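You operate a simulated robot arm through the tools that you are given. There is no shell and no other tool. Be economical: measure what you need, move in short steps, check, and stop when the job is done.

You run a simulated robot arm. Do the job below in one go: nothing can be reset, and whatever is moved stays where it is left.

Task
Wind the bobbin in two layers till the winder shows EVEN, then lift it out.
Fine: crank to HALF, move the brass slider across, crank on, swing the orange lever off, stand the bobbin on the board; stop short of OVER. Set down upright: beige wooden bobbin.

The check looks at the end state, three seconds after you hand in, the way a careful person would. Anything else that was tipped, shoved, dropped, spilled or broken makes it a failure.

Robot
A 7-joint arm with a two-finger parallel gripper, fixed in place. Base frame: the origin is at the foot of the arm, x ahead of it, y to its left, z up; the work surface is at about z = 0.85. Units: m, rad, N and s.
Its first joint turns from -2.897 to 2.897 rad. Payload 4.4 kg.
Tool frame: the origin (TCP) lies between the finger pads and is the grasp point; the fingertips stand 0.023 m ahead of it; z points along the fingers, y is the line along which they close. The gripper opens to 0.094 m. The fingers are 0.038 m wide and 0.01 m thick; the gripper's body (0.054 by 0.096 m) begins 0.039 m behind the TCP.
Orientation is that of the tool frame in the base frame, as a unit quaternion [w, x, y, z]. With the fingers straight down and closing along the base's y, the tool's x points along the base's -x, its y along +y and its z along -z.

Tools
- The arm moves only by the tool nudge_tool. Its argument "deltas" is one flat list of numbers, 7 for each row, row after row: the shift along the tool's x, y, z in m, then the turn, a rotation vector about the tool's x, y, z in rad, then the gripper command, from -1 (shut) to 1 (fully open), values between in proportion. In form: [tx, ty, tz, ax, ay, az, fingers, tx, ty, tz, ax, ay, az, fingers, ...]. A call has 1 to 20 rows; each row shifts and turns the commanded pose from where the row before left it, along the tool's axes as they then stand. A row lasts 0.2 s, in which the tool goes at most 0.05 m and 0.15 rad; a call with a longer step from one row to the next is refused whole, and so is a gripper value outside its range. A pose out of reach is approached as far as the arm can. The call stops where the force on the tool passes 60 N (or 10 N more than at its start, if that is more) or the arm is blocked; 0.2 s more then pass. The fingers move at their own pace (about 0.072 m/s each) and stop on an object; they squeeze with about 28 N. The grip force told is the motor's: it shows also when the fingers shut on nothing. Time passes only in rows, and 0.2 s behind the last, so rows that do not move let the fingers close. It gives the time, the measured TCP pose, the force on the tool (base axes), the opening and the grip force at its end, in the units of the frame above (readings bear some noise), with the torque about the TCP (base axes, N m) and any sound that the robot's microphone picked up.
- Cameras (640 x 400 px; columns grow to the right, rows downward): "scene" is fixed at [0.0489, 0.4997, 1.5814]; the picture's right is [-0.31, -0.95, 0.00], its down [-0.63, 0.21, -0.75] and it looks along [0.71, -0.23, -0.67] (base axes); focal length 342 px, centre (320, 200). "wrist" rides on the gripper at [0.086, 0.016, -0.074] in the tool frame; the picture's right is [-0.18, 0.98, 0.00], its down [-0.58, -0.11, -0.81] and it looks along [-0.79, -0.15, 0.59] (tool axes); focal length 243 px, centre (320, 200). There is no depth. A picture from a camera that has moved, and an enlarged one, comes with that camera's place and axes in the base frame and with its lens.
- get_image(camera): a new picture of that camera. No time passes.
- zoom(camera, box): a new picture of the part [left, top, right, bottom] of that camera's present view, enlarged. No time passes.
- hand_in(): hands the job in; it is judged then, once.

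Work in short steps. Places have to be worked out from the pictures, the camera data and where the tool is seen: move nearer, look again, correct. Check each grasp and each placing, and mend what went wrong. You have 120 turns and 64 pictures in all, those below and enlarged ones among them. Open the gripper and draw the arm clear of the work before you hand the job in, unless the task says otherwise; then end with one line.

The tools are called after "Request:" as a command line: name --argument value ..., lists and objects as JSON in quotes. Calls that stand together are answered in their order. nudge_tool: Moves the arm, as the interface text tells. Its arguments: {"type":"object","properties":{"deltas":{"type":"array"}},"required":["deltas"]} The other tools are called the same way: get_image (camera) takes a picture; zoom (camera, box) takes an enlarged picture of a part of a camera's view; hand_in () hands the job in.

At the start:

```text
t: 0.0
ee_pos: [0.5051, 0.474, 1.2428]
orientation: [0.0, 0.0, 1.0, 0.0]
contact_force: [-0.6, -0.2, 0.5]
moment: [0.02, -0.01, 0.01]
opening: 0.0941
grip_force: 0.1
```

scene: 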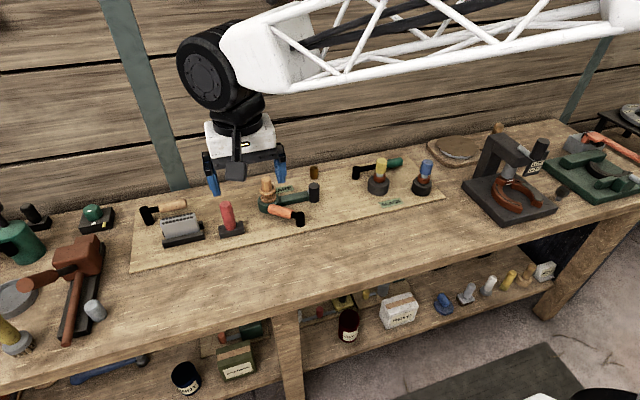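
wrist: 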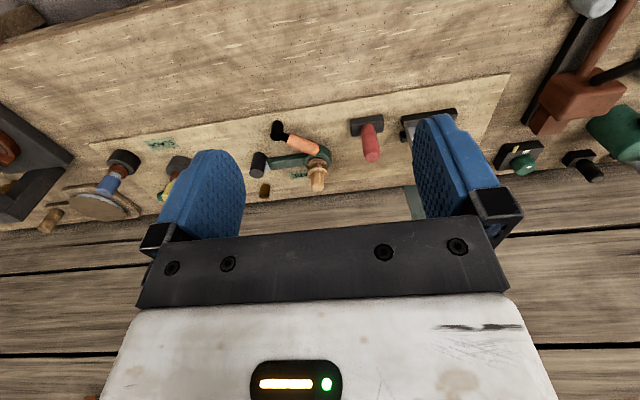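

The scene shows a board with several devices; I zoom to identify winder, crank, slider, lever and bobbin.

Request:
zoom --camera "scene" --box '[120, 140, 320, 265]'

Request:
zoom --camera "scene" --box '[290, 120, 450, 220]'

```text
3.20 times, centred on (220, 202) of scene
camera zoom: at [0.0489, 0.4997, 1.5814], right [-0.31, -0.95, 0.0], down [-0.63, 0.21, -0.75], along [0.71, -0.23, -0.67], focal length 1096 px, centre (640, 192)
```

zoom: 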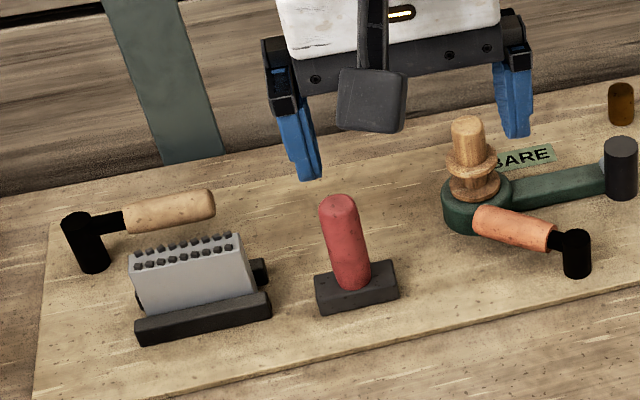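

```text
4.00 times, centred on (370, 170) of scene
camera zoom: at [0.0489, 0.4997, 1.5814], right [-0.31, -0.95, 0.0], down [-0.63, 0.21, -0.75], along [0.71, -0.23, -0.67], focal length 1370 px, centre (120, 320)
```

zoom: 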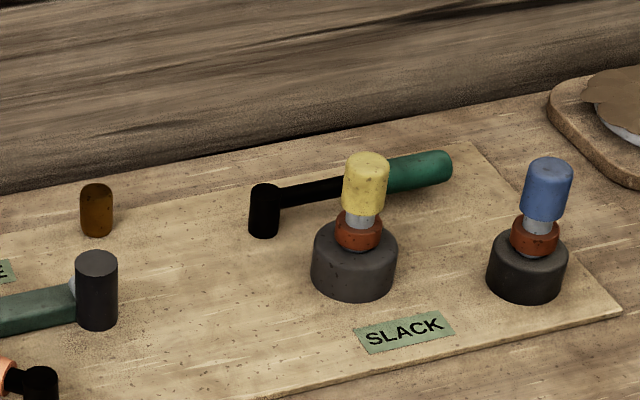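

The winder with the bobbin appears to be around (0.82, 0.41), with other levers nearby. I move closer for a look.

Request:
nudge_tool --deltas '[-0.03, -0.025, 0.03, 0, 0, 0, 1, -0.03, -0.025, 0.03, 0, 0, 0, 1, -0.03, -0.025, 0.03, 0, 0, 0, 1, -0.01, -0.01, 0.03, 0, 0, 0, 1, 0, 0, 0.03, 0, 0, 0, 1]'

Request:
get_image --camera "wrist"

Request:
get_image --camera "scene"

```text
t: 1.2
ee_pos: [0.6049, 0.3899, 1.0922]
orientation: [0.001, -0.001, 1.0, 0.0]
contact_force: [0.5, -0.3, 0.5]
moment: [0.02, 0.01, 0.02]
opening: 0.094
grip_force: 0.1
```

```text
59 pictures are left
camera wrist: at [0.5181, 0.404, 1.1657], right [0.18, 0.98, 0.0], down [0.58, -0.11, 0.81], along [0.79, -0.15, -0.59], focal length 243 px, centre (320, 200)
```

wrist: 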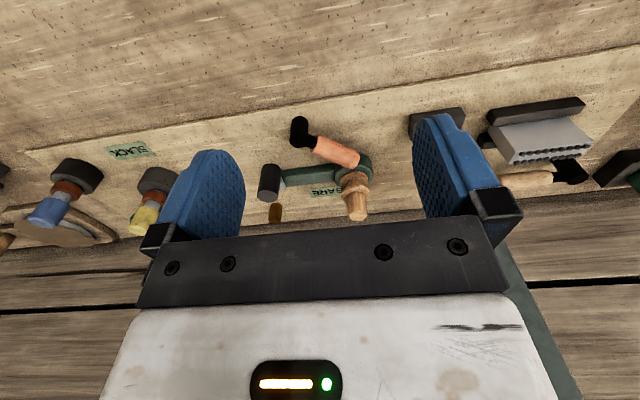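

```text
58 pictures are left
```

scene: 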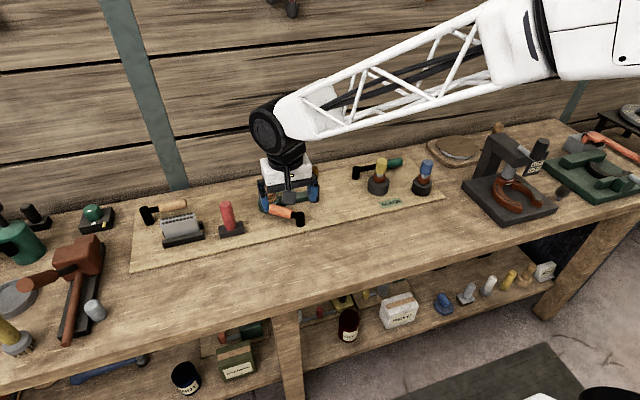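

Zoom on the winder through the wrist camera for structure.

Request:
zoom --camera "wrist" --box '[240, 105, 400, 225]'

Request:
zoom --camera "wrist" --box '[0, 120, 250, 260]'

Request:
zoom --camera "wrist" --box '[400, 80, 640, 220]'

```text
3.33 times, centred on (320, 165) of wrist
camera zoom: at [0.5181, 0.404, 1.1657], right [0.18, 0.98, 0.0], down [0.58, -0.11, 0.81], along [0.79, -0.15, -0.59], focal length 809 px, centre (320, 317)
```

zoom: 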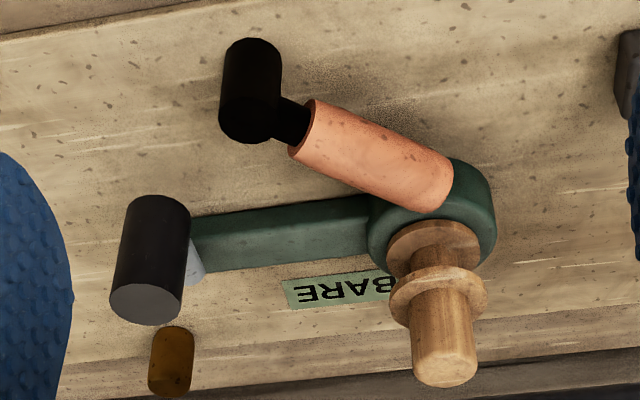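

```text
2.56 times, centred on (125, 190) of wrist
camera zoom: at [0.5181, 0.404, 1.1657], right [0.18, 0.98, 0.0], down [0.58, -0.11, 0.81], along [0.79, -0.15, -0.59], focal length 621 px, centre (819, 226)
```

zoom: 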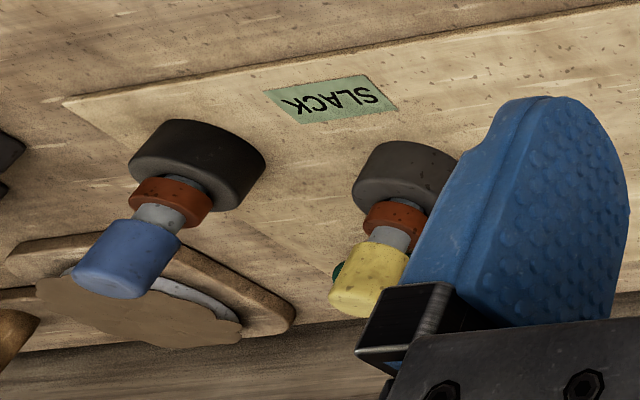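

```text
2.67 times, centred on (520, 150) of wrist
camera zoom: at [0.5181, 0.404, 1.1657], right [0.18, 0.98, 0.0], down [0.58, -0.11, 0.81], along [0.79, -0.15, -0.59], focal length 647 px, centre (-213, 333)
```

zoom: 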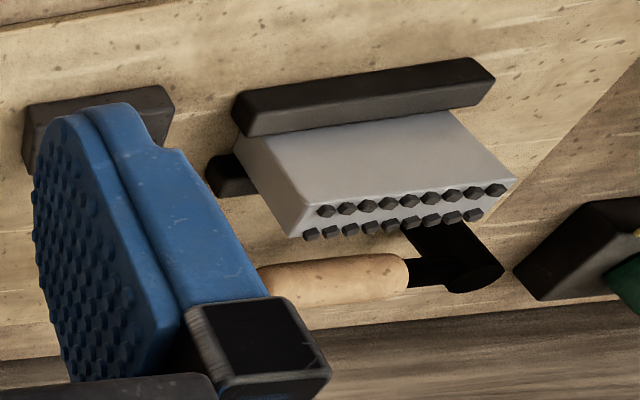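

I tilt the tool so the wrist camera looks more steeply down onto the winder, to understand the mechanism.

Request:
nudge_tool --deltas '[-0.03, 0, -0.03, 0, 0, 0, 1, -0.03, 0, -0.03, 0, 0, 0, 1, -0.03, -0.01, -0.0, 0, 0, 0, 1, -0.03, -0.01, 0, 0, 0, 0, 1, 0, 0, 0, 0, 0.15, 0, 1, 0, 0, 0, 0, 0.15, 0, 1, 0, 0, 0, 0, 0.15, 0, 1, 0, 0, 0, 0, 0.15, 0, 1, 0, 0, 0, 0, 0.15, 0, 1, 0, 0, 0, 0, 0, 0, 1]'

Request:
get_image --camera "wrist"

```text
t: 3.4
ee_pos: [0.7251, 0.3676, 1.1528]
orientation: [-0.367, -0.001, 0.93, 0.0]
contact_force: [-0.2, 0.9, 0.8]
moment: [0.0, 0.01, 0.02]
opening: 0.0939
grip_force: 0.0
```

```text
54 pictures are left
camera wrist: at [0.7117, 0.3835, 1.2653], right [0.13, 0.98, -0.13], down [0.98, -0.11, 0.19], along [0.18, -0.15, -0.97], focal length 243 px, centre (320, 200)
```

wrist: 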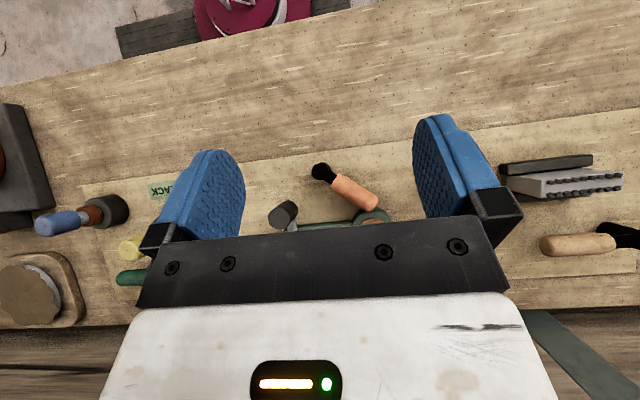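

Good overhead view, but the gripper body hides the bobbin; shift forward 0.1 m.

Request:
nudge_tool --deltas '[-0.025, 0, -0.023, 0, 0, 0, 1, -0.025, 0, -0.023, 0, 0, 0, 1, -0.025, 0, -0.023, 0, 0, 0, 1, 0, 0, 0, 0, 0, 0, 1]'

Request:
zoom --camera "wrist" --box '[220, 40, 440, 240]'

```text
t: 4.4
ee_pos: [0.8265, 0.3689, 1.1493]
orientation: [-0.366, -0.001, 0.931, -0.001]
contact_force: [0.6, 0.5, -0.2]
moment: [0.01, 0.0, -0.01]
opening: 0.0938
grip_force: 0.1
```

```text
2.00 times, centred on (330, 140) of wrist
camera zoom: at [0.8145, 0.3833, 1.2639], right [0.13, 0.98, -0.13], down [0.97, -0.11, 0.19], along [0.18, -0.15, -0.97], focal length 485 px, centre (300, 320)
```

zoom: 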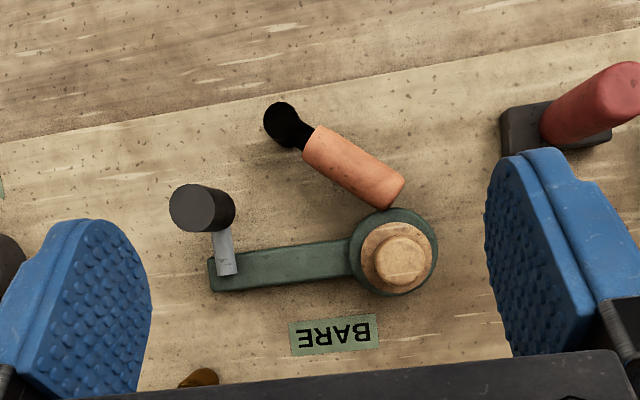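

The mechanism is clear now: the crank (grey arm with dark knob) pivots at the far end of the green beam, around (0.84, 0.27), the bobbin stands at about (0.842, 0.405), and the orange lever pivots at (0.738, 0.333). I take a closer look at the brass slider.

Request:
nudge_tool --deltas '[0, -0.035, 0, 0, -0.15, 0, 1, 0, -0.035, 0, 0, -0.15, 0, 1, 0, -0.03, 0, 0, -0.1, 0, 1, 0, 0, 0, 0, 0, 0, 1]'

Request:
get_image --camera "wrist"

Request:
zoom --camera "scene" --box '[250, 140, 370, 230]'

```text
t: 5.4
ee_pos: [0.8258, 0.2694, 1.1509]
orientation: [-0.173, -0.001, 0.985, 0.0]
contact_force: [-1.2, -0.1, -1.1]
moment: [-0.01, 0.03, -0.02]
opening: 0.0939
grip_force: 0.1
```

```text
52 pictures are left
camera wrist: at [0.7701, 0.2838, 1.2503], right [0.17, 0.98, -0.06], down [0.82, -0.11, 0.56], along [0.54, -0.15, -0.83], focal length 243 px, centre (320, 200)
```

wrist: 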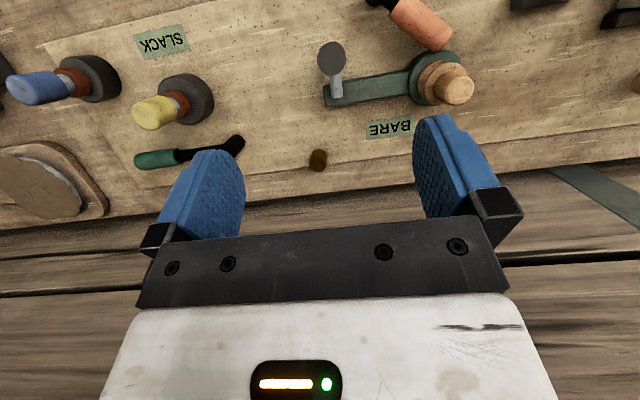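

```text
4.44 times, centred on (310, 185) of scene
camera zoom: at [0.0489, 0.4997, 1.5814], right [-0.31, -0.95, 0.0], down [-0.63, 0.21, -0.75], along [0.71, -0.23, -0.67], focal length 1522 px, centre (364, 267)
```

zoom: 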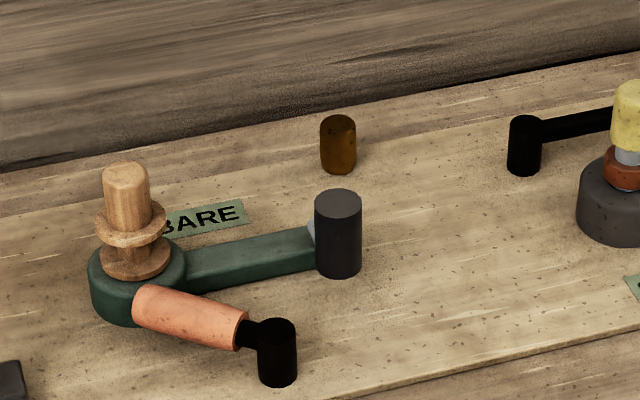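

Now go above the crank knob (about (0.79, 0.275), top z≈0.94), tool vertical, gripper open partially.

Request:
nudge_tool --deltas '[0, 0, 0, 0, -0.15, 0, 0.6, 0, 0, 0, 0, -0.15, 0, 0.6, 0, 0, 0, 0, -0.048, 0, 0.6, 0.036, 0.006, 0.03, 0, 0, 0, 0.6, 0, 0, 0.04, 0, 0, 0, 0.6, 0, 0, 0.04, 0, 0, 0, 0.6, 0, 0, 0.03, 0, 0, 0, 0.6, 0, 0, 0, 0, 0, 0, 0.6]'

Request:
get_image --camera "wrist"

Request:
zoom --camera "scene" --box '[250, 140, 370, 230]'

```text
t: 7.2
ee_pos: [0.7914, 0.2756, 1.01]
orientation: [-0.001, 0.0, 1.0, 0.0]
contact_force: [0.2, -0.1, 0.5]
moment: [0.02, 0.05, 0.02]
opening: 0.0752
grip_force: 0.0
```

```text
50 pictures are left
camera wrist: at [0.704, 0.2897, 1.0852], right [0.18, 0.98, 0.0], down [0.58, -0.11, 0.81], along [0.79, -0.15, -0.59], focal length 243 px, centre (320, 200)
```

wrist: 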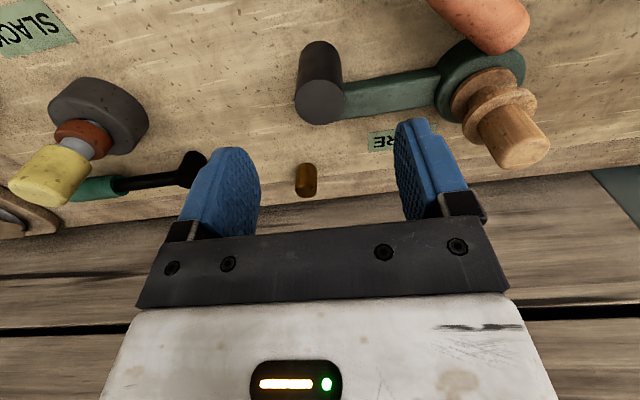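

```text
4.44 times, centred on (310, 185) of scene
camera zoom: at [0.0489, 0.4997, 1.5814], right [-0.31, -0.95, 0.0], down [-0.63, 0.21, -0.75], along [0.71, -0.23, -0.67], focal length 1522 px, centre (364, 267)
```

zoom: 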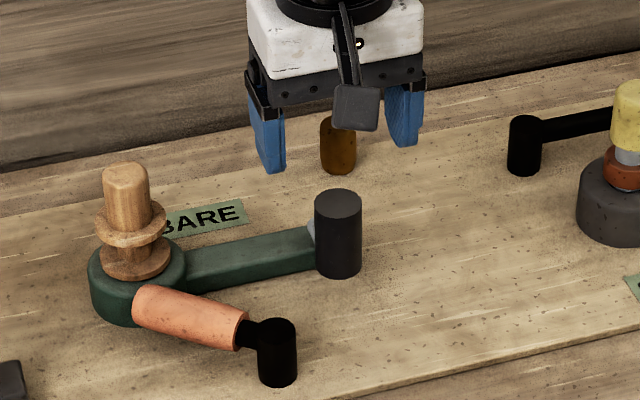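

Knob confirmed around (0.793, 0.274). Descend and grip it.

Request:
nudge_tool --deltas '[-0.002, -0.002, 0.03, 0, 0, 0, 0.6, 0, 0, 0.03, 0, 0, 0, 0.6, 0, 0, 0.025, 0, 0, 0, 0.6, 0, 0, 0, 0, 0, 0, -1, 0, 0, 0, 0, 0, 0, -1, 0, 0, 0, 0, 0, 0, -1]'

Request:
zoom --camera "scene" --box '[250, 140, 370, 230]'

```text
t: 8.6
ee_pos: [0.7926, 0.2726, 0.9261]
orientation: [-0.001, -0.001, 1.0, 0.001]
contact_force: [-1.7, 0.3, -3.7]
moment: [-0.04, -0.91, 0.06]
opening: 0.0316
grip_force: 45.4
```

```text
4.44 times, centred on (310, 185) of scene
camera zoom: at [0.0489, 0.4997, 1.5814], right [-0.31, -0.95, 0.0], down [-0.63, 0.21, -0.75], along [0.71, -0.23, -0.67], focal length 1522 px, centre (364, 267)
```

zoom: 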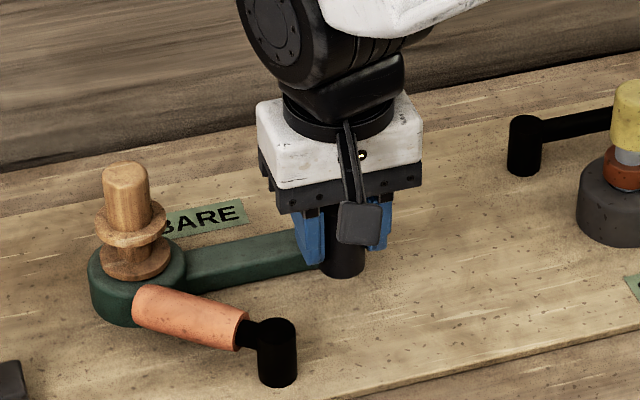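

Gripped firmly. Try a small first step counter-clockwise (toward −y) and read the force.

Request:
nudge_tool --deltas '[-0.0005, -0.006, 0, 0, 0, 0, -1, -0.0012, -0.006, 0, 0, 0, 0, -1, 0, 0, 0, 0, 0, 0, -1]'

```text
t: 9.1
ee_pos: [0.7928, 0.2704, 0.9262]
orientation: [0.0, -0.002, 1.0, 0.002]
contact_force: [1.9, 25.5, -5.7]
moment: [-0.12, 0.03, -0.14]
opening: 0.0319
grip_force: 45.0
stopped in row 2: the force on the tool passed its limit at 73 N (the readings are from after the stop); the commanded pose is now the measured one
```

Blocked that way; try the other direction (+y, clockwise from above).

Request:
nudge_tool --deltas '[0, 0.005, 0, 0, 0, 0, -1, -0.001, 0.006, 0, 0, 0, 0, -1, -0.001, 0.005, 0, 0, 0, 0, -1, 0, 0, 0, 0, 0, 0, -1]'

```text
t: 10.1
ee_pos: [0.7942, 0.2845, 0.9271]
orientation: [-0.001, -0.002, 1.0, 0.0]
contact_force: [-3.3, -10.4, -4.0]
moment: [-0.24, 0.15, -0.49]
opening: 0.0318
grip_force: 44.9
```

It moves clockwise with about 10 N. Continue along an arc about (0.837, 0.2705), r≈0.045, in checked steps.

Request:
nudge_tool --deltas '[-0.0038, 0.0085, 0, 0, 0, 0, -1, -0.0056, 0.0076, 0, 0, 0, 0, -1, -0.0069, 0.0063, 0, 0, 0, 0, -1]'

```text
t: 10.9
ee_pos: [0.8112, 0.3083, 0.9277]
orientation: [0.0, -0.002, 1.0, 0.001]
contact_force: [-4.1, -11.1, -2.6]
moment: [-0.25, -0.2, -0.47]
opening: 0.0317
grip_force: 45.0
```

Request:
nudge_tool --deltas '[-0.008, 0.0042, 0, 0, 0, 0, -1, -0.0089, 0.0024, 0, 0, 0, 0, -1, -0.0094, 0.0006, 0, 0, 0, 0, -1]'

Request:
zoom --camera "scene" --box '[250, 140, 370, 230]'

```text
t: 11.8
ee_pos: [0.8349, 0.3191, 0.9267]
orientation: [-0.001, -0.003, 1.0, 0.002]
contact_force: [-3.6, 20.7, -3.8]
moment: [-0.35, 0.25, -0.04]
opening: 0.0319
grip_force: 45.3
stopped in row 3: the force on the tool passed its limit at 82 N (the readings are from after the stop); the commanded pose is now the measured one
```

```text
4.44 times, centred on (310, 185) of scene
camera zoom: at [0.0489, 0.4997, 1.5814], right [-0.31, -0.95, 0.0], down [-0.63, 0.21, -0.75], along [0.71, -0.23, -0.67], focal length 1522 px, centre (364, 267)
```

zoom: 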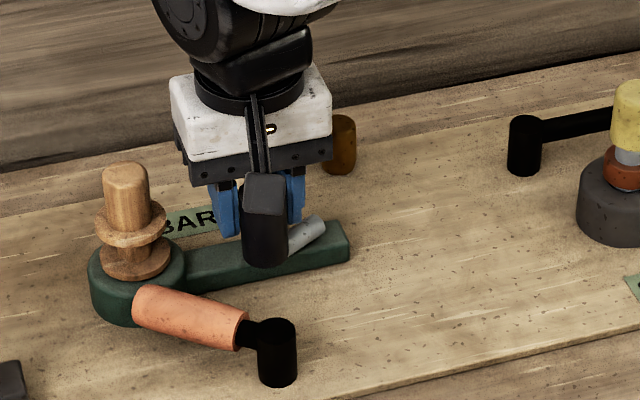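

Fit of the three readings gives centre (0.8435, 0.269), radius 0.051, so my arc was too tight. Continue with the corrected circle.

Request:
nudge_tool --deltas '[-0.0104, 0.0007, 0, 0, 0, 0, -1, -0.0105, -0.0015, 0, 0, 0, 0, -1, -0.0101, -0.0037, 0, 0, 0, 0, -1]'

```text
t: 12.6
ee_pos: [0.8665, 0.314, 0.9268]
orientation: [-0.001, -0.003, 1.0, 0.002]
contact_force: [-0.8, 0.3, 0.3]
moment: [-0.01, 0.0, -0.01]
opening: 0.0002
grip_force: 42.0
```

The fingers have slipped off the knob (opening 0). I look.

Request:
get_image --camera "wrist"

Request:
zoom --camera "scene" --box '[250, 140, 370, 230]'

```text
46 pictures are left
camera wrist: at [0.7802, 0.3277, 1.002], right [0.18, 0.98, 0.0], down [0.58, -0.11, 0.81], along [0.79, -0.14, -0.59], focal length 243 px, centre (320, 200)
```

wrist: 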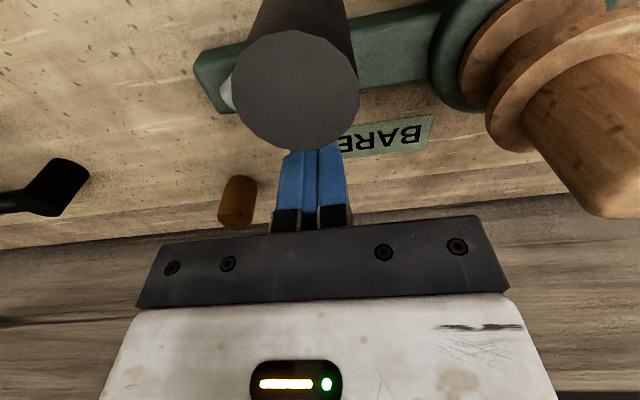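

```text
4.44 times, centred on (310, 185) of scene
camera zoom: at [0.0489, 0.4997, 1.5814], right [-0.31, -0.95, 0.0], down [-0.63, 0.21, -0.75], along [0.71, -0.23, -0.67], focal length 1522 px, centre (364, 267)
```

zoom: 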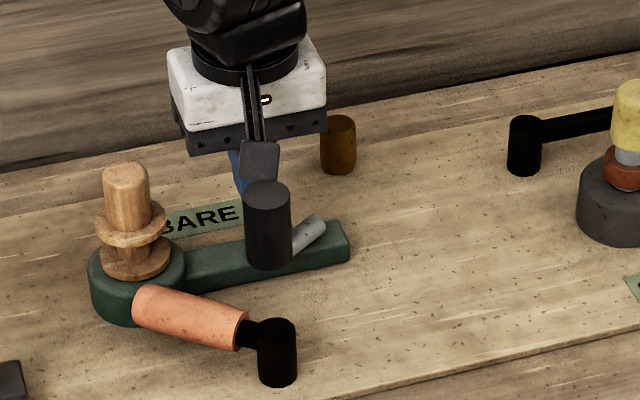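

Pads slid along the knob since it moved along the finger plane; knob now at about (0.814, 0.314) and label still BARE. I'll rise, turn the tool −120° so the closing line stays tangential (camera inward, clear of bobbin), and look.

Request:
nudge_tool --deltas '[0, 0, -0.035, 0, 0, 0, -1, 0, 0, -0.035, 0, 0, 0, -1, 0.026, 0, 0, 0, 0, 0, -1, 0.026, 0, 0, 0, 0, -0.15, 0.5, 0, 0, 0, 0, 0, -0.15, 0.5, 0, 0, 0, 0, 0, -0.15, 0.5, 0, 0, 0, 0, 0, -0.15, 0.5, 0, 0, 0, 0, 0, -0.15, 0.5, 0, 0, 0, 0, 0, -0.15, 0.5, 0, 0, 0, 0, 0, -0.15, 0.5, 0, 0, 0, 0, 0, -0.15, 0.5, 0, 0, 0, 0, 0, -0.15, 0.5, 0, 0, 0, 0, 0, -0.15, 0.5, 0, 0, 0, 0, 0, -0.15, 0.5, 0, 0, 0, 0, 0, -0.15, 0.5, 0, 0, 0, 0, 0, -0.15, 0.5, 0, 0, 0, 0, 0, -0.145, 0.5, 0, 0, 0, 0, 0, 0, 0.5]'

Request:
get_image --camera "wrist"

```text
t: 16.4
ee_pos: [0.8149, 0.3141, 0.9975]
orientation: [-0.002, 0.867, -0.498, -0.001]
contact_force: [-0.2, -0.5, 0.2]
moment: [0.04, 0.02, 0.01]
opening: 0.0704
grip_force: 0.1
```

```text
44 pictures are left
camera wrist: at [0.8444, 0.2288, 1.071], right [-0.94, -0.34, 0.0], down [-0.2, 0.55, 0.81], along [-0.27, 0.76, -0.59], focal length 243 px, centre (320, 200)
```

wrist: 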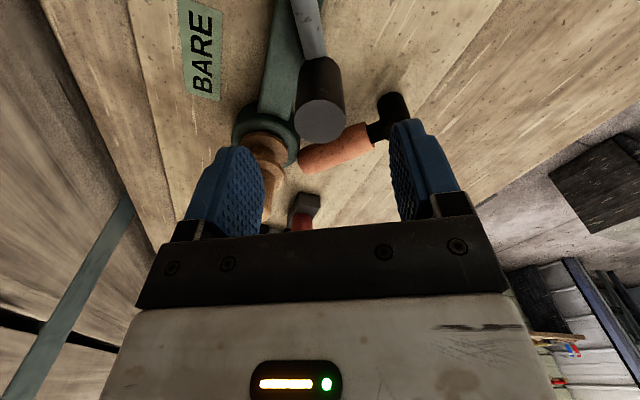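

Knob exactly centred at (0.814, 0.315). Descend and grip.

Request:
nudge_tool --deltas '[0, 0, 0.025, 0, 0, 0, 0.5, 0, 0, 0.025, 0, 0, 0, 0.5, 0, 0, 0.023, 0, 0, 0, 0.5, 0, 0, 0, 0, 0, 0, -1, 0, 0, 0, 0, 0, 0, -1, 0, 0, 0, 0, 0, 0, -1]'

```text
t: 17.8
ee_pos: [0.8149, 0.3131, 0.9235]
orientation: [-0.002, 0.867, -0.498, -0.001]
contact_force: [0.3, 0.9, -0.3]
moment: [-0.1, -0.02, 0.04]
opening: 0.0321
grip_force: 45.0
```

Gripped. Crank with the tool turning along: 3 rows first.

Request:
nudge_tool --deltas '[0.00054, -0.0072, 0, 0, 0, 0.15, -1, 0.00054, -0.0072, 0, 0, 0, 0.15, -1, 0.00054, -0.0072, 0, 0, 0, 0.15, -1]'

```text
t: 18.6
ee_pos: [0.8346, 0.3214, 0.9233]
orientation: [-0.001, 0.734, -0.679, -0.002]
contact_force: [-6.3, 14.5, 3.0]
moment: [0.04, 0.2, -0.14]
opening: 0.0318
grip_force: 45.2
```

Radius is slightly larger (≈0.051); adjust and continue.

Request:
nudge_tool --deltas '[0.0, -0.0076, 0, 0, 0, 0.15, -1, 0.0003, -0.0076, 0, 0, 0, 0.15, -1, 0.0006, -0.0077, 0, 0, 0, 0.15, -1, 0.0006, -0.0077, 0, 0, 0, 0.15, -1]'

Request:
zoom --camera "scene" --box '[250, 140, 370, 230]'

```text
t: 19.6
ee_pos: [0.8652, 0.3154, 0.9231]
orientation: [0.0, -0.5, 0.866, 0.003]
contact_force: [-11.2, -7.1, 10.5]
moment: [0.12, -0.66, -0.17]
opening: 0.0317
grip_force: 45.1
```

```text
4.44 times, centred on (310, 185) of scene
camera zoom: at [0.0489, 0.4997, 1.5814], right [-0.31, -0.95, 0.0], down [-0.63, 0.21, -0.75], along [0.71, -0.23, -0.67], focal length 1522 px, centre (364, 267)
```

zoom: 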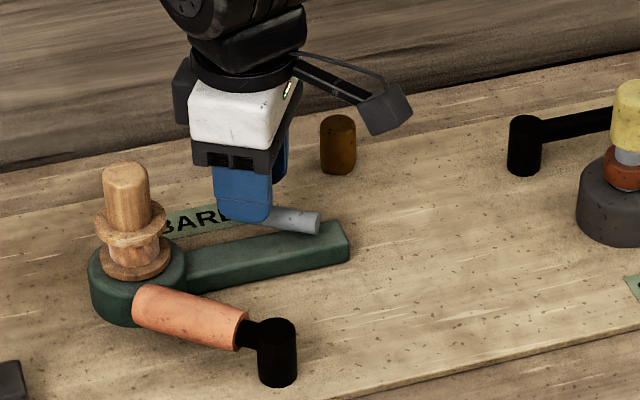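

Cranking works (angle ≈ 60° now). Continue 6 more rows with small radial correction.

Request:
nudge_tool --deltas '[0.0012, -0.0074, -0.0005, 0, 0, 0.15, -1, 0.0009, -0.0074, -0.0005, 0, 0, 0.15, -1, 0.0006, -0.0074, 0, 0, 0, 0.15, -1, 0.0006, -0.0074, 0, 0, 0, 0.15, -1, 0.0006, -0.0074, 0, 0, 0, 0.15, -1]'

```text
t: 20.8
ee_pos: [0.8863, 0.2851, 0.9238]
orientation: [-0.001, -0.148, 0.989, 0.001]
contact_force: [-26.3, -2.3, -10.2]
moment: [-0.74, -0.28, -0.11]
opening: 0.0315
grip_force: 45.2
```

Request:
nudge_tool --deltas '[0.0018, -0.0072, 0, 0, 0, 0.15, -1, 0.0016, -0.0072, 0, 0, 0, 0.15, -1, 0.0006, -0.0072, 0, 0, 0, 0.15, -1, 0.0006, -0.0072, 0, 0, 0, 0.15, -1]'

```text
t: 21.8
ee_pos: [0.8838, 0.2574, 0.9242]
orientation: [-0.001, 0.149, 0.989, 0.003]
contact_force: [-26.3, 11.8, -18.1]
moment: [-0.42, 0.21, -0.01]
opening: 0.0321
grip_force: 44.9
```

Request:
nudge_tool --deltas '[0.002, -0.007, 0.001, 0, 0, 0.15, -1, 0.0016, -0.007, 0.001, 0, 0, 0.15, -1]'

Request:
get_image --camera "wrist"

Request:
zoom --camera "scene" --box '[250, 140, 370, 230]'

```text
t: 22.4
ee_pos: [0.876, 0.2434, 0.9245]
orientation: [0.0, 0.297, 0.955, 0.003]
contact_force: [-16.1, 10.4, -4.7]
moment: [-0.56, 0.52, 0.18]
opening: 0.0319
grip_force: 45.0
```

```text
42 pictures are left
camera wrist: at [0.8145, 0.3048, 0.999], right [0.71, 0.71, 0.0], down [0.42, -0.42, 0.8], along [0.57, -0.57, -0.59], focal length 243 px, centre (320, 200)
```

wrist: 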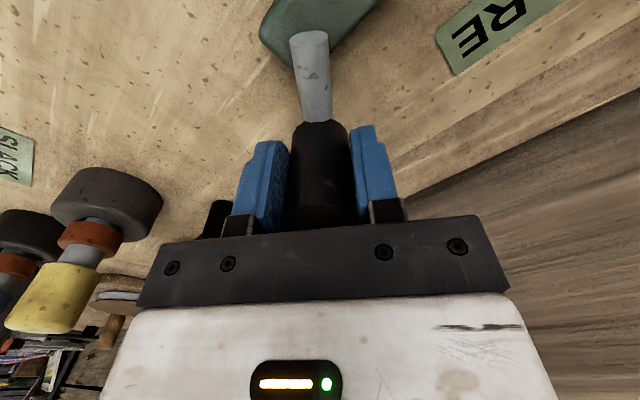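

```text
4.44 times, centred on (310, 185) of scene
camera zoom: at [0.0489, 0.4997, 1.5814], right [-0.31, -0.95, 0.0], down [-0.63, 0.21, -0.75], along [0.71, -0.23, -0.67], focal length 1522 px, centre (364, 267)
```

zoom: 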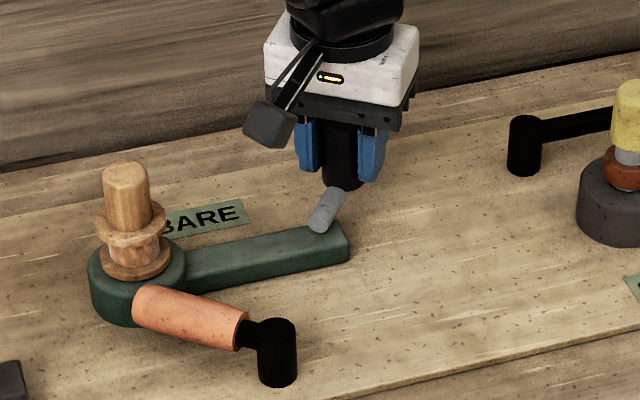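

Request:
nudge_tool --deltas '[0.0016, -0.007, 0, 0, 0, 0.15, -1, 0.001, -0.007, 0, 0, 0, 0.15, -1, 0.0005, -0.0071, 0, 0, 0, 0.15, -1, 0.0005, -0.0071, 0, 0, 0, 0.15, -1]'

```text
t: 23.4
ee_pos: [0.8534, 0.23, 0.9253]
orientation: [-0.001, 0.566, 0.825, 0.002]
contact_force: [-1.5, 14.9, 17.7]
moment: [-0.77, 0.12, -0.08]
opening: 0.0319
grip_force: 45.2
```

Request:
nudge_tool --deltas '[0.001, -0.007, -0.0005, 0, 0, 0.15, -1, 0.0005, -0.0071, 0, 0, 0, 0.15, -1, 0.0005, -0.0071, 0, 0, 0, 0.15, -1, 0.0005, -0.0071, 0, 0, 0, 0.15, -1]'

Request:
zoom --camera "scene" --box '[250, 140, 370, 230]'

```text
t: 24.4
ee_pos: [0.8253, 0.2272, 0.9239]
orientation: [-0.002, 0.783, 0.622, 0.001]
contact_force: [11.4, 31.0, 8.3]
moment: [0.01, -0.38, 0.0]
opening: 0.0317
grip_force: 44.6
```

```text
4.44 times, centred on (310, 185) of scene
camera zoom: at [0.0489, 0.4997, 1.5814], right [-0.31, -0.95, 0.0], down [-0.63, 0.21, -0.75], along [0.71, -0.23, -0.67], focal length 1522 px, centre (364, 267)
```

zoom: 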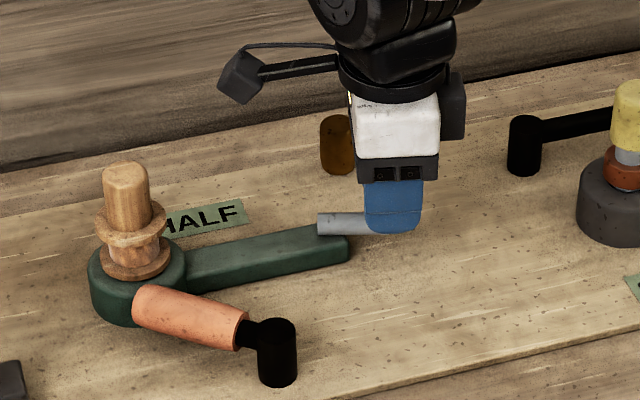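

HALF is showing. Release, rise, turn the tool back to yaw 0 and look closely at the brass slider.

Request:
nudge_tool --deltas '[0, 0, 0, 0, 0, 0, 0.4, 0, 0, 0, 0, 0, 0, 0.4, 0, 0, -0.04, 0, 0, 0, 0.4, 0, 0, -0.04, 0, 0, 0, 0.4, 0, 0, -0.01, 0, 0, -0.15, 0.4, 0, 0, 0, 0, 0, -0.15, 0.4, 0, 0, 0, 0, 0, -0.15, 0.4, 0, 0, 0, 0, 0, -0.15, 0.4, 0, 0, 0, 0, 0, -0.15, 0.4, 0, 0, 0, 0, 0, -0.15, 0.4, 0, 0, 0, 0, 0, -0.15, 0.4, 0, 0, 0, 0, 0, -0.15, 0.4, 0, 0, 0, 0, 0, -0.15, 0.4, 0, 0, 0, 0, 0, -0.15, 0.4, 0, 0, 0, 0, 0, -0.15, 0.4, 0, 0, 0, 0, 0, -0.15, 0.4, 0, 0, 0, 0, 0, 0, 0.4]'

Request:
get_image --camera "wrist"

Request:
zoom --camera "scene" --box '[250, 140, 370, 230]'

```text
t: 28.0
ee_pos: [0.825, 0.2259, 1.014]
orientation: [0.0, -0.001, 1.0, 0.003]
contact_force: [0.7, 0.5, -0.5]
moment: [-0.02, 0.0, 0.02]
opening: 0.0656
grip_force: 0.0
```

```text
39 pictures are left
camera wrist: at [0.7384, 0.2403, 1.088], right [0.18, 0.98, 0.0], down [0.58, -0.11, 0.81], along [0.79, -0.14, -0.59], focal length 243 px, centre (320, 200)
```

wrist: 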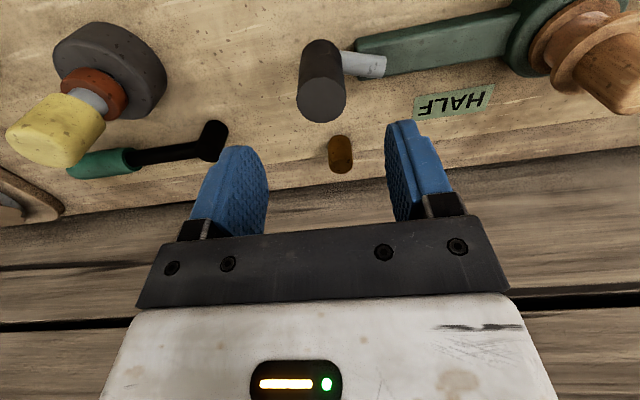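

```text
4.44 times, centred on (310, 185) of scene
camera zoom: at [0.0489, 0.4997, 1.5814], right [-0.31, -0.95, 0.0], down [-0.63, 0.21, -0.75], along [0.71, -0.23, -0.67], focal length 1522 px, centre (364, 267)
```

zoom: 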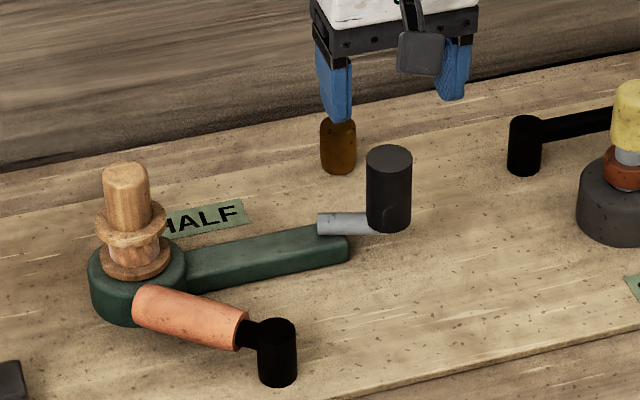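

Slider at (0.936, 0.229), top ≈0.897. I approach above it and grip its upper half gently (TCP z≈0.90, camera stays above the knob).

Request:
nudge_tool --deltas '[-0.04, 0.001, 0, 0, 0, 0, 0.4, -0.04, 0.001, 0, 0, 0, 0, 0.4, -0.031, 0.001, 0, 0, 0, 0, 0.4, 0, 0, 0.04, 0, 0, 0, 0.4, 0, 0, 0.03, 0, 0, 0, 0.4, 0, 0, 0, 0, 0, 0, 0.4]'

Request:
get_image --camera "wrist"

Request:
zoom --camera "scene" --box '[250, 140, 370, 230]'

```text
t: 29.4
ee_pos: [0.9342, 0.2296, 0.9431]
orientation: [0.001, 0.0, 1.0, 0.003]
contact_force: [-0.1, -0.4, 0.8]
moment: [-0.01, 0.03, 0.01]
opening: 0.0656
grip_force: 0.0
```

```text
37 pictures are left
camera wrist: at [0.8489, 0.2434, 1.0178], right [0.18, 0.98, 0.0], down [0.58, -0.11, 0.81], along [0.79, -0.15, -0.59], focal length 243 px, centre (320, 200)
```

wrist: 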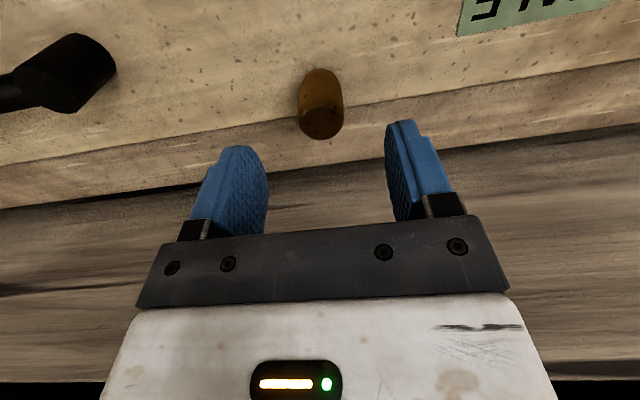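

```text
4.44 times, centred on (310, 185) of scene
camera zoom: at [0.0489, 0.4997, 1.5814], right [-0.31, -0.95, 0.0], down [-0.63, 0.21, -0.75], along [0.71, -0.23, -0.67], focal length 1522 px, centre (364, 267)
```

zoom: 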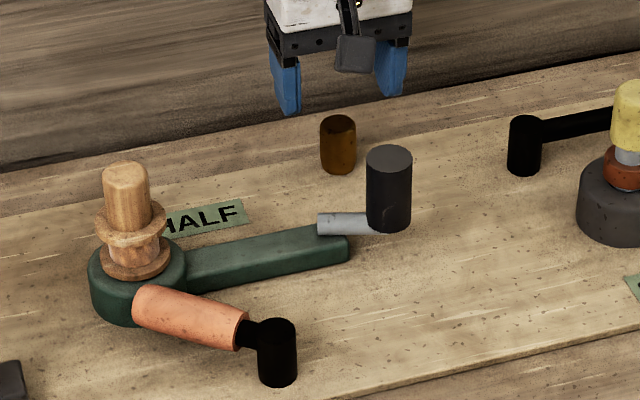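

Request:
nudge_tool --deltas '[0.005, 0, 0.02, 0, 0, 0, 0.4, 0, 0, 0.025, 0, 0, 0, 0.4, 0, 0, 0, 0, 0, 0, -0.7, 0, 0, 0, 0, 0, 0, -0.7, 0, 0, 0, 0, 0, 0, -0.7, 0, 0, 0, 0, 0, 0, -0.7]'

```text
t: 30.8
ee_pos: [0.9317, 0.23, 0.8984]
orientation: [0.001, 0.0, 1.0, 0.002]
contact_force: [3.5, 10.3, -0.6]
moment: [-0.46, -0.21, 0.01]
opening: 0.0271
grip_force: 45.0
```

Gripped (0.027 opening). Try sliding +y, gently.

Request:
nudge_tool --deltas '[0, 0.004, 0, 0, 0, 0, -0.7, 0, 0.004, 0, 0, 0, 0, -0.7, 0, 0.004, 0, 0, 0, 0, -0.7, 0, 0, 0, 0, 0, 0, -0.7]'

```text
t: 31.8
ee_pos: [0.9303, 0.2421, 0.8993]
orientation: [-0.001, 0.0, 1.0, 0.002]
contact_force: [-5.5, -1.2, 3.1]
moment: [-0.63, 0.26, -0.09]
opening: 0.0272
grip_force: 45.1
```

It slides freely in +y. Continue in small steps until the stop.

Request:
nudge_tool --deltas '[0.0003, 0.005, 0, 0, 0, 0, -0.7, 0, 0.005, 0, 0, 0, 0, -0.7, 0, 0.005, 0, 0, 0, 0, -0.7, 0, 0.005, 0, 0, 0, 0, -0.7, 0, 0, 0, 0, 0, 0, -0.7]'

Request:
zoom --camera "scene" --box '[250, 140, 370, 230]'

```text
t: 33.0
ee_pos: [0.9301, 0.261, 0.8977]
orientation: [0.0, 0.0, 1.0, 0.002]
contact_force: [9.8, -2.9, -1.9]
moment: [-0.59, -0.03, -0.03]
opening: 0.0272
grip_force: 44.8
```

```text
4.44 times, centred on (310, 185) of scene
camera zoom: at [0.0489, 0.4997, 1.5814], right [-0.31, -0.95, 0.0], down [-0.63, 0.21, -0.75], along [0.71, -0.23, -0.67], focal length 1522 px, centre (364, 267)
```

zoom: 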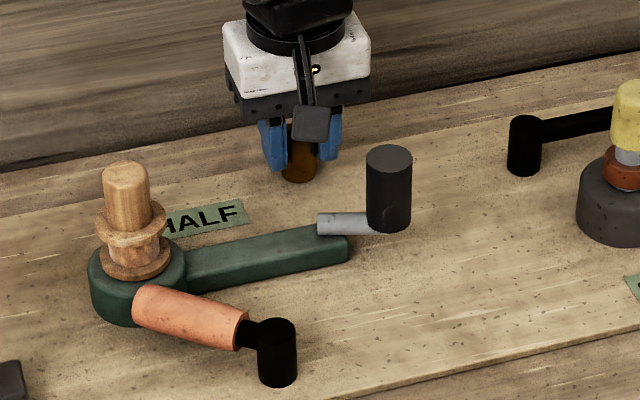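

Request:
nudge_tool --deltas '[-0.0008, 0.005, 0, 0, 0, 0, -0.7, 0, 0.005, 0, 0, 0, 0, -0.7, 0, 0.005, 0, 0, 0, 0, -0.7, 0, 0.005, 0, 0, 0, 0, -0.7, 0, 0, 0, 0, 0, 0, -0.7]'

```text
t: 34.2
ee_pos: [0.9307, 0.2815, 0.8981]
orientation: [-0.001, 0.0, 1.0, 0.002]
contact_force: [-31.7, -25.0, 12.9]
moment: [-0.86, 0.44, -0.22]
opening: 0.0273
grip_force: 44.7
```

Resistance rose (−25 N in y); probably near the end stop. One more small push to confirm.

Request:
nudge_tool --deltas '[0.0015, 0.002, 0, 0, 0, 0, -0.7, 0.001, 0.002, 0, 0, 0, 0, -0.7, 0, 0, 0, 0, 0, 0, -0.7]'

Request:
zoom --camera "scene" --box '[250, 140, 370, 230]'

```text
t: 34.8
ee_pos: [0.9305, 0.2803, 0.8992]
orientation: [-0.001, 0.001, 1.0, 0.001]
contact_force: [4.6, -24.1, 4.1]
moment: [-0.88, -0.03, -0.01]
opening: 0.0273
grip_force: 44.9
stopped in row 3: the force on the tool passed its limit at 64 N (the readings are from after the stop); the commanded pose is now the measured one
```

```text
4.44 times, centred on (310, 185) of scene
camera zoom: at [0.0489, 0.4997, 1.5814], right [-0.31, -0.95, 0.0], down [-0.63, 0.21, -0.75], along [0.71, -0.23, -0.67], focal length 1522 px, centre (364, 267)
```

zoom: 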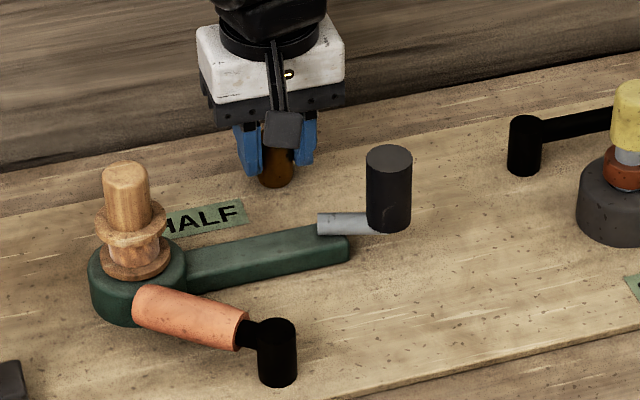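

Slider hit its end stop after ~50 mm. Release, rise, return above the knob with yaw −75° (closing line tangential).

Request:
nudge_tool --deltas '[0, -0.001, 0, 0, 0, 0, 0.2, 0, 0, 0, 0, 0, 0, 0.2, 0, 0, 0, 0, 0, 0, 0.2, 0, 0, -0.04, 0, 0, 0, 0.2, 0, 0, -0.04, 0, 0, 0, 0.4, 0, 0, -0.02, 0, 0, 0, 0.4, 0.035, -0.018, 0, 0, 0, 0, 0.4, 0.035, -0.018, 0, 0, 0, 0, 0.4, 0.035, -0.018, 0, 0, 0, 0, 0.4, 0, 0, 0, 0, 0, -0.15, 0.4, 0, 0, 0, 0, 0, -0.15, 0.4, 0, 0, 0, 0, 0, -0.15, 0.4, 0, 0, 0, 0, 0, -0.15, 0.4, 0, 0, 0, 0, 0, -0.15, 0.4, 0, 0, 0, 0, 0, -0.15, 0.4, 0, 0, 0, 0, 0, -0.15, 0.4, 0, 0, 0, 0, 0, -0.15, 0.4, 0, 0, 0, 0, 0, -0.11, 0.4, 0, 0, 0, 0, 0, 0, 0.4]'

Request:
get_image --camera "wrist"

Request:
zoom --camera "scene" --box '[250, 140, 370, 230]'

```text
t: 38.8
ee_pos: [0.8251, 0.2276, 0.998]
orientation: [0.002, -0.608, 0.794, 0.001]
contact_force: [0.6, -0.3, 0.0]
moment: [0.03, -0.02, 0.03]
opening: 0.0658
grip_force: 0.0
```

```text
33 pictures are left
camera wrist: at [0.7869, 0.1461, 1.072], right [-0.9, 0.43, 0.0], down [0.25, 0.53, 0.81], along [0.35, 0.73, -0.59], focal length 243 px, centre (320, 200)
```

wrist: 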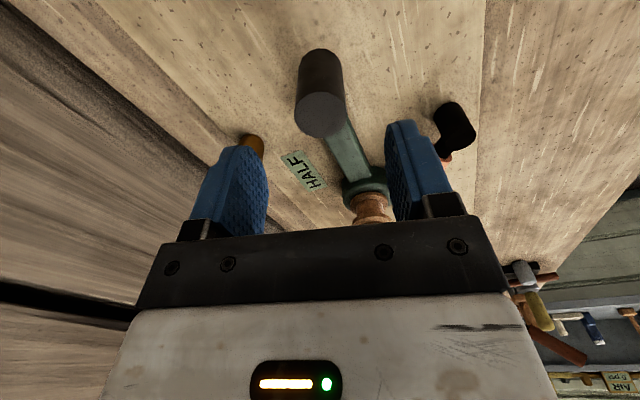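

```text
4.44 times, centred on (310, 185) of scene
camera zoom: at [0.0489, 0.4997, 1.5814], right [-0.31, -0.95, 0.0], down [-0.63, 0.21, -0.75], along [0.71, -0.23, -0.67], focal length 1522 px, centre (364, 267)
```

zoom: 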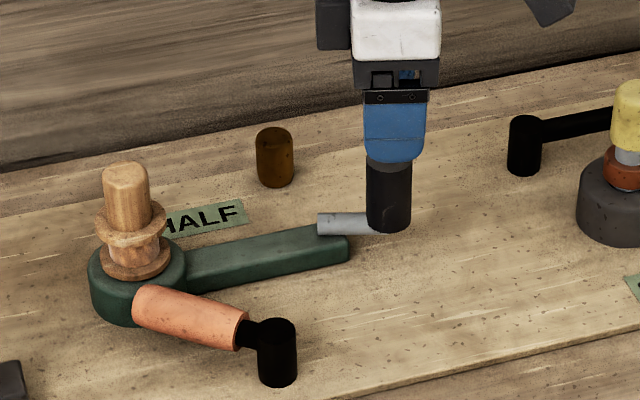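

Slider upright and across, knob centred. Descend, grip, and crank 4 rows.

Request:
nudge_tool --deltas '[0, 0, 0.025, 0, 0, 0, 0.4, 0, 0, 0.025, 0, 0, 0, 0.4, 0, 0, 0.023, 0, 0, 0, 0.4, 0, 0, 0, 0, 0, 0, -1, 0, 0, 0, 0, 0, 0, -1, 0, 0, 0, 0, 0, 0, -1, -0.0005, 0.0071, 0, 0, 0, 0.15, -1, -0.0005, 0.0071, 0, 0, 0, 0.15, -1, -0.0005, 0.0071, 0, 0, 0, 0.15, -1, -0.0005, 0.0071, 0, 0, 0, 0.15, -1]'

Request:
zoom --camera "scene" --box '[250, 140, 370, 230]'

```text
t: 41.0
ee_pos: [0.8015, 0.2438, 0.9242]
orientation: [0.002, -0.345, 0.939, 0.001]
contact_force: [12.7, 15.4, -10.4]
moment: [0.12, -0.46, 0.22]
opening: 0.0318
grip_force: 44.9
```

```text
4.44 times, centred on (310, 185) of scene
camera zoom: at [0.0489, 0.4997, 1.5814], right [-0.31, -0.95, 0.0], down [-0.63, 0.21, -0.75], along [0.71, -0.23, -0.67], focal length 1522 px, centre (364, 267)
```

zoom: 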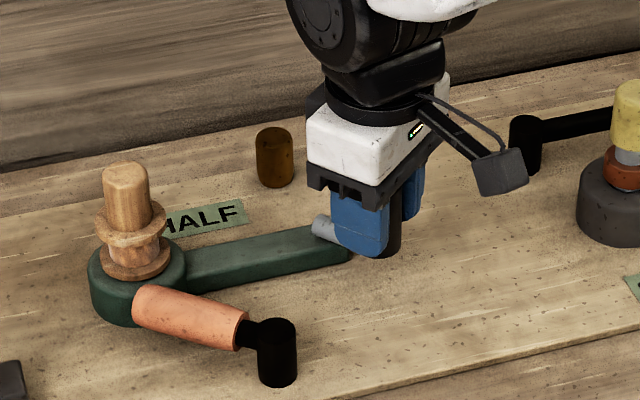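

Request:
nudge_tool --deltas '[-0.0014, 0.007, 0, 0, 0, 0.15, -1, -0.001, 0.007, 0, 0, 0, 0.15, -1, -0.0005, 0.0071, 0, 0, 0, 0.15, -1, -0.0005, 0.0071, 0, 0, 0, 0.15, -1]'

```text
t: 42.0
ee_pos: [0.7913, 0.2692, 0.9253]
orientation: [-0.001, -0.054, 0.999, 0.002]
contact_force: [-26.5, -2.3, 4.4]
moment: [-0.33, 0.2, 0.1]
opening: 0.0318
grip_force: 44.7
```

Request:
nudge_tool --deltas '[0.001, 0.0071, 0, 0, 0, 0.15, -1, 0.0003, 0.0072, 0, 0, 0, 0.15, -1, -0.0003, 0.0072, 0, 0, 0, 0.15, -1, -0.0005, 0.0072, 0, 0, 0, 0.15, -1]'

Request:
zoom --camera "scene" --box '[250, 140, 370, 230]'

```text
t: 43.0
ee_pos: [0.7941, 0.2979, 0.9253]
orientation: [0.0, 0.244, 0.97, 0.002]
contact_force: [22.2, -10.9, -14.8]
moment: [-0.51, -0.33, 0.05]
opening: 0.0319
grip_force: 44.6
```

```text
4.44 times, centred on (310, 185) of scene
camera zoom: at [0.0489, 0.4997, 1.5814], right [-0.31, -0.95, 0.0], down [-0.63, 0.21, -0.75], along [0.71, -0.23, -0.67], focal length 1522 px, centre (364, 267)
```

zoom: 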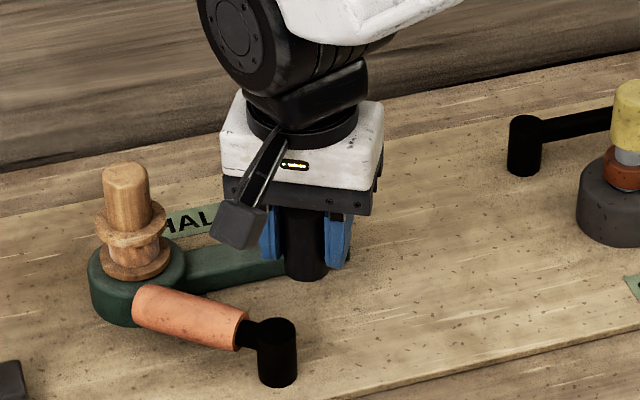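

Request:
nudge_tool --deltas '[-0.0018, 0.0071, 0, 0, 0, 0.15, -1, -0.001, 0.0071, 0, 0, 0, 0.15, -1, -0.0005, 0.0072, 0, 0, 0, 0.15, -1, -0.0005, 0.0036, 0, 0, 0, 0.08, -1]'

```text
t: 44.0
ee_pos: [0.8139, 0.3152, 0.9258]
orientation: [0.0, 0.489, 0.872, 0.002]
contact_force: [-20.0, 25.5, -6.6]
moment: [-0.28, 0.76, 0.0]
opening: 0.0319
grip_force: 45.3
```

Release at θ≈121°, rise, turn tool by −180° to camera-inward orientation for the next arc.

Request:
nudge_tool --deltas '[0, 0, 0, 0, 0, 0, 0.4, 0, 0, 0, 0, 0, 0, 0.4, 0, 0, -0.036, 0, 0, 0, 0.4, 0, 0, -0.036, 0, 0, 0, 0.4, 0, 0, 0, 0, 0, -0.15, 0.4, 0, 0, 0, 0, 0, -0.15, 0.4, 0, 0, 0, 0, 0, -0.15, 0.4, 0, 0, 0, 0, 0, -0.15, 0.4, 0, 0, 0, 0, 0, -0.15, 0.4, 0, 0, 0, 0, 0, -0.15, 0.4, 0, 0, 0, 0, 0, -0.15, 0.4, 0, 0, 0, 0, 0, -0.15, 0.4, 0, 0, 0, 0, 0, -0.15, 0.4, 0, 0, 0, 0, 0, -0.15, 0.4, 0, 0, 0, 0, 0, -0.15, 0.4, 0, 0, 0, 0, 0, -0.15, 0.4]'

Request:
nudge_tool --deltas '[0, 0, 0, 0, 0, -0.15, 0.4, 0, 0, 0, 0, 0, -0.15, 0.4, 0, 0, 0, 0, 0, -0.15, 0.4, 0, 0, 0, 0, 0, -0.15, 0.4, 0, 0, 0, 0, 0, -0.15, 0.4, 0, 0, 0, 0, 0, -0.15, 0.4, 0, 0, 0, 0, 0, -0.15, 0.4, 0, 0, 0, 0, 0, -0.15, 0.4, 0, 0, 0, 0, 0, -0.13, 0.4, 0, 0, 0, 0, 0, 0, 0.4]'

Request:
get_image --camera "wrist"

```text
t: 47.4
ee_pos: [0.8123, 0.3134, 0.9967]
orientation: [0.002, -0.38, 0.925, 0.002]
contact_force: [-0.8, 0.7, -0.3]
moment: [0.04, 0.03, -0.04]
opening: 0.0659
grip_force: 0.1
```

```text
t: 49.6
ee_pos: [0.8138, 0.3132, 0.9966]
orientation: [-0.002, 0.87, -0.494, 0.001]
contact_force: [-0.4, 1.1, 0.4]
moment: [0.0, 0.01, 0.04]
opening: 0.0657
grip_force: 0.0
```

```text
29 pictures are left
camera wrist: at [0.843, 0.2288, 1.0716], right [-0.94, -0.35, 0.0], down [-0.21, 0.55, 0.81], along [-0.28, 0.76, -0.59], focal length 243 px, centre (320, 200)
```

wrist: 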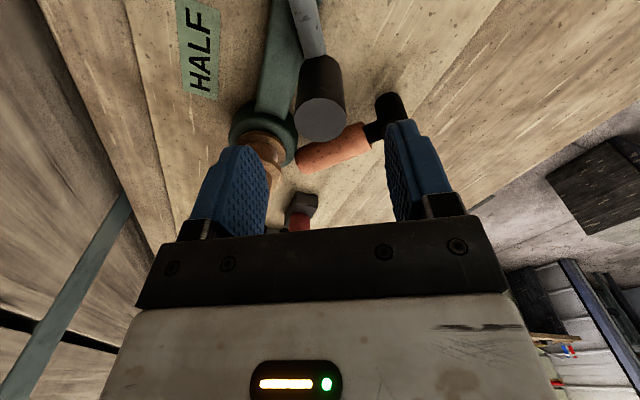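

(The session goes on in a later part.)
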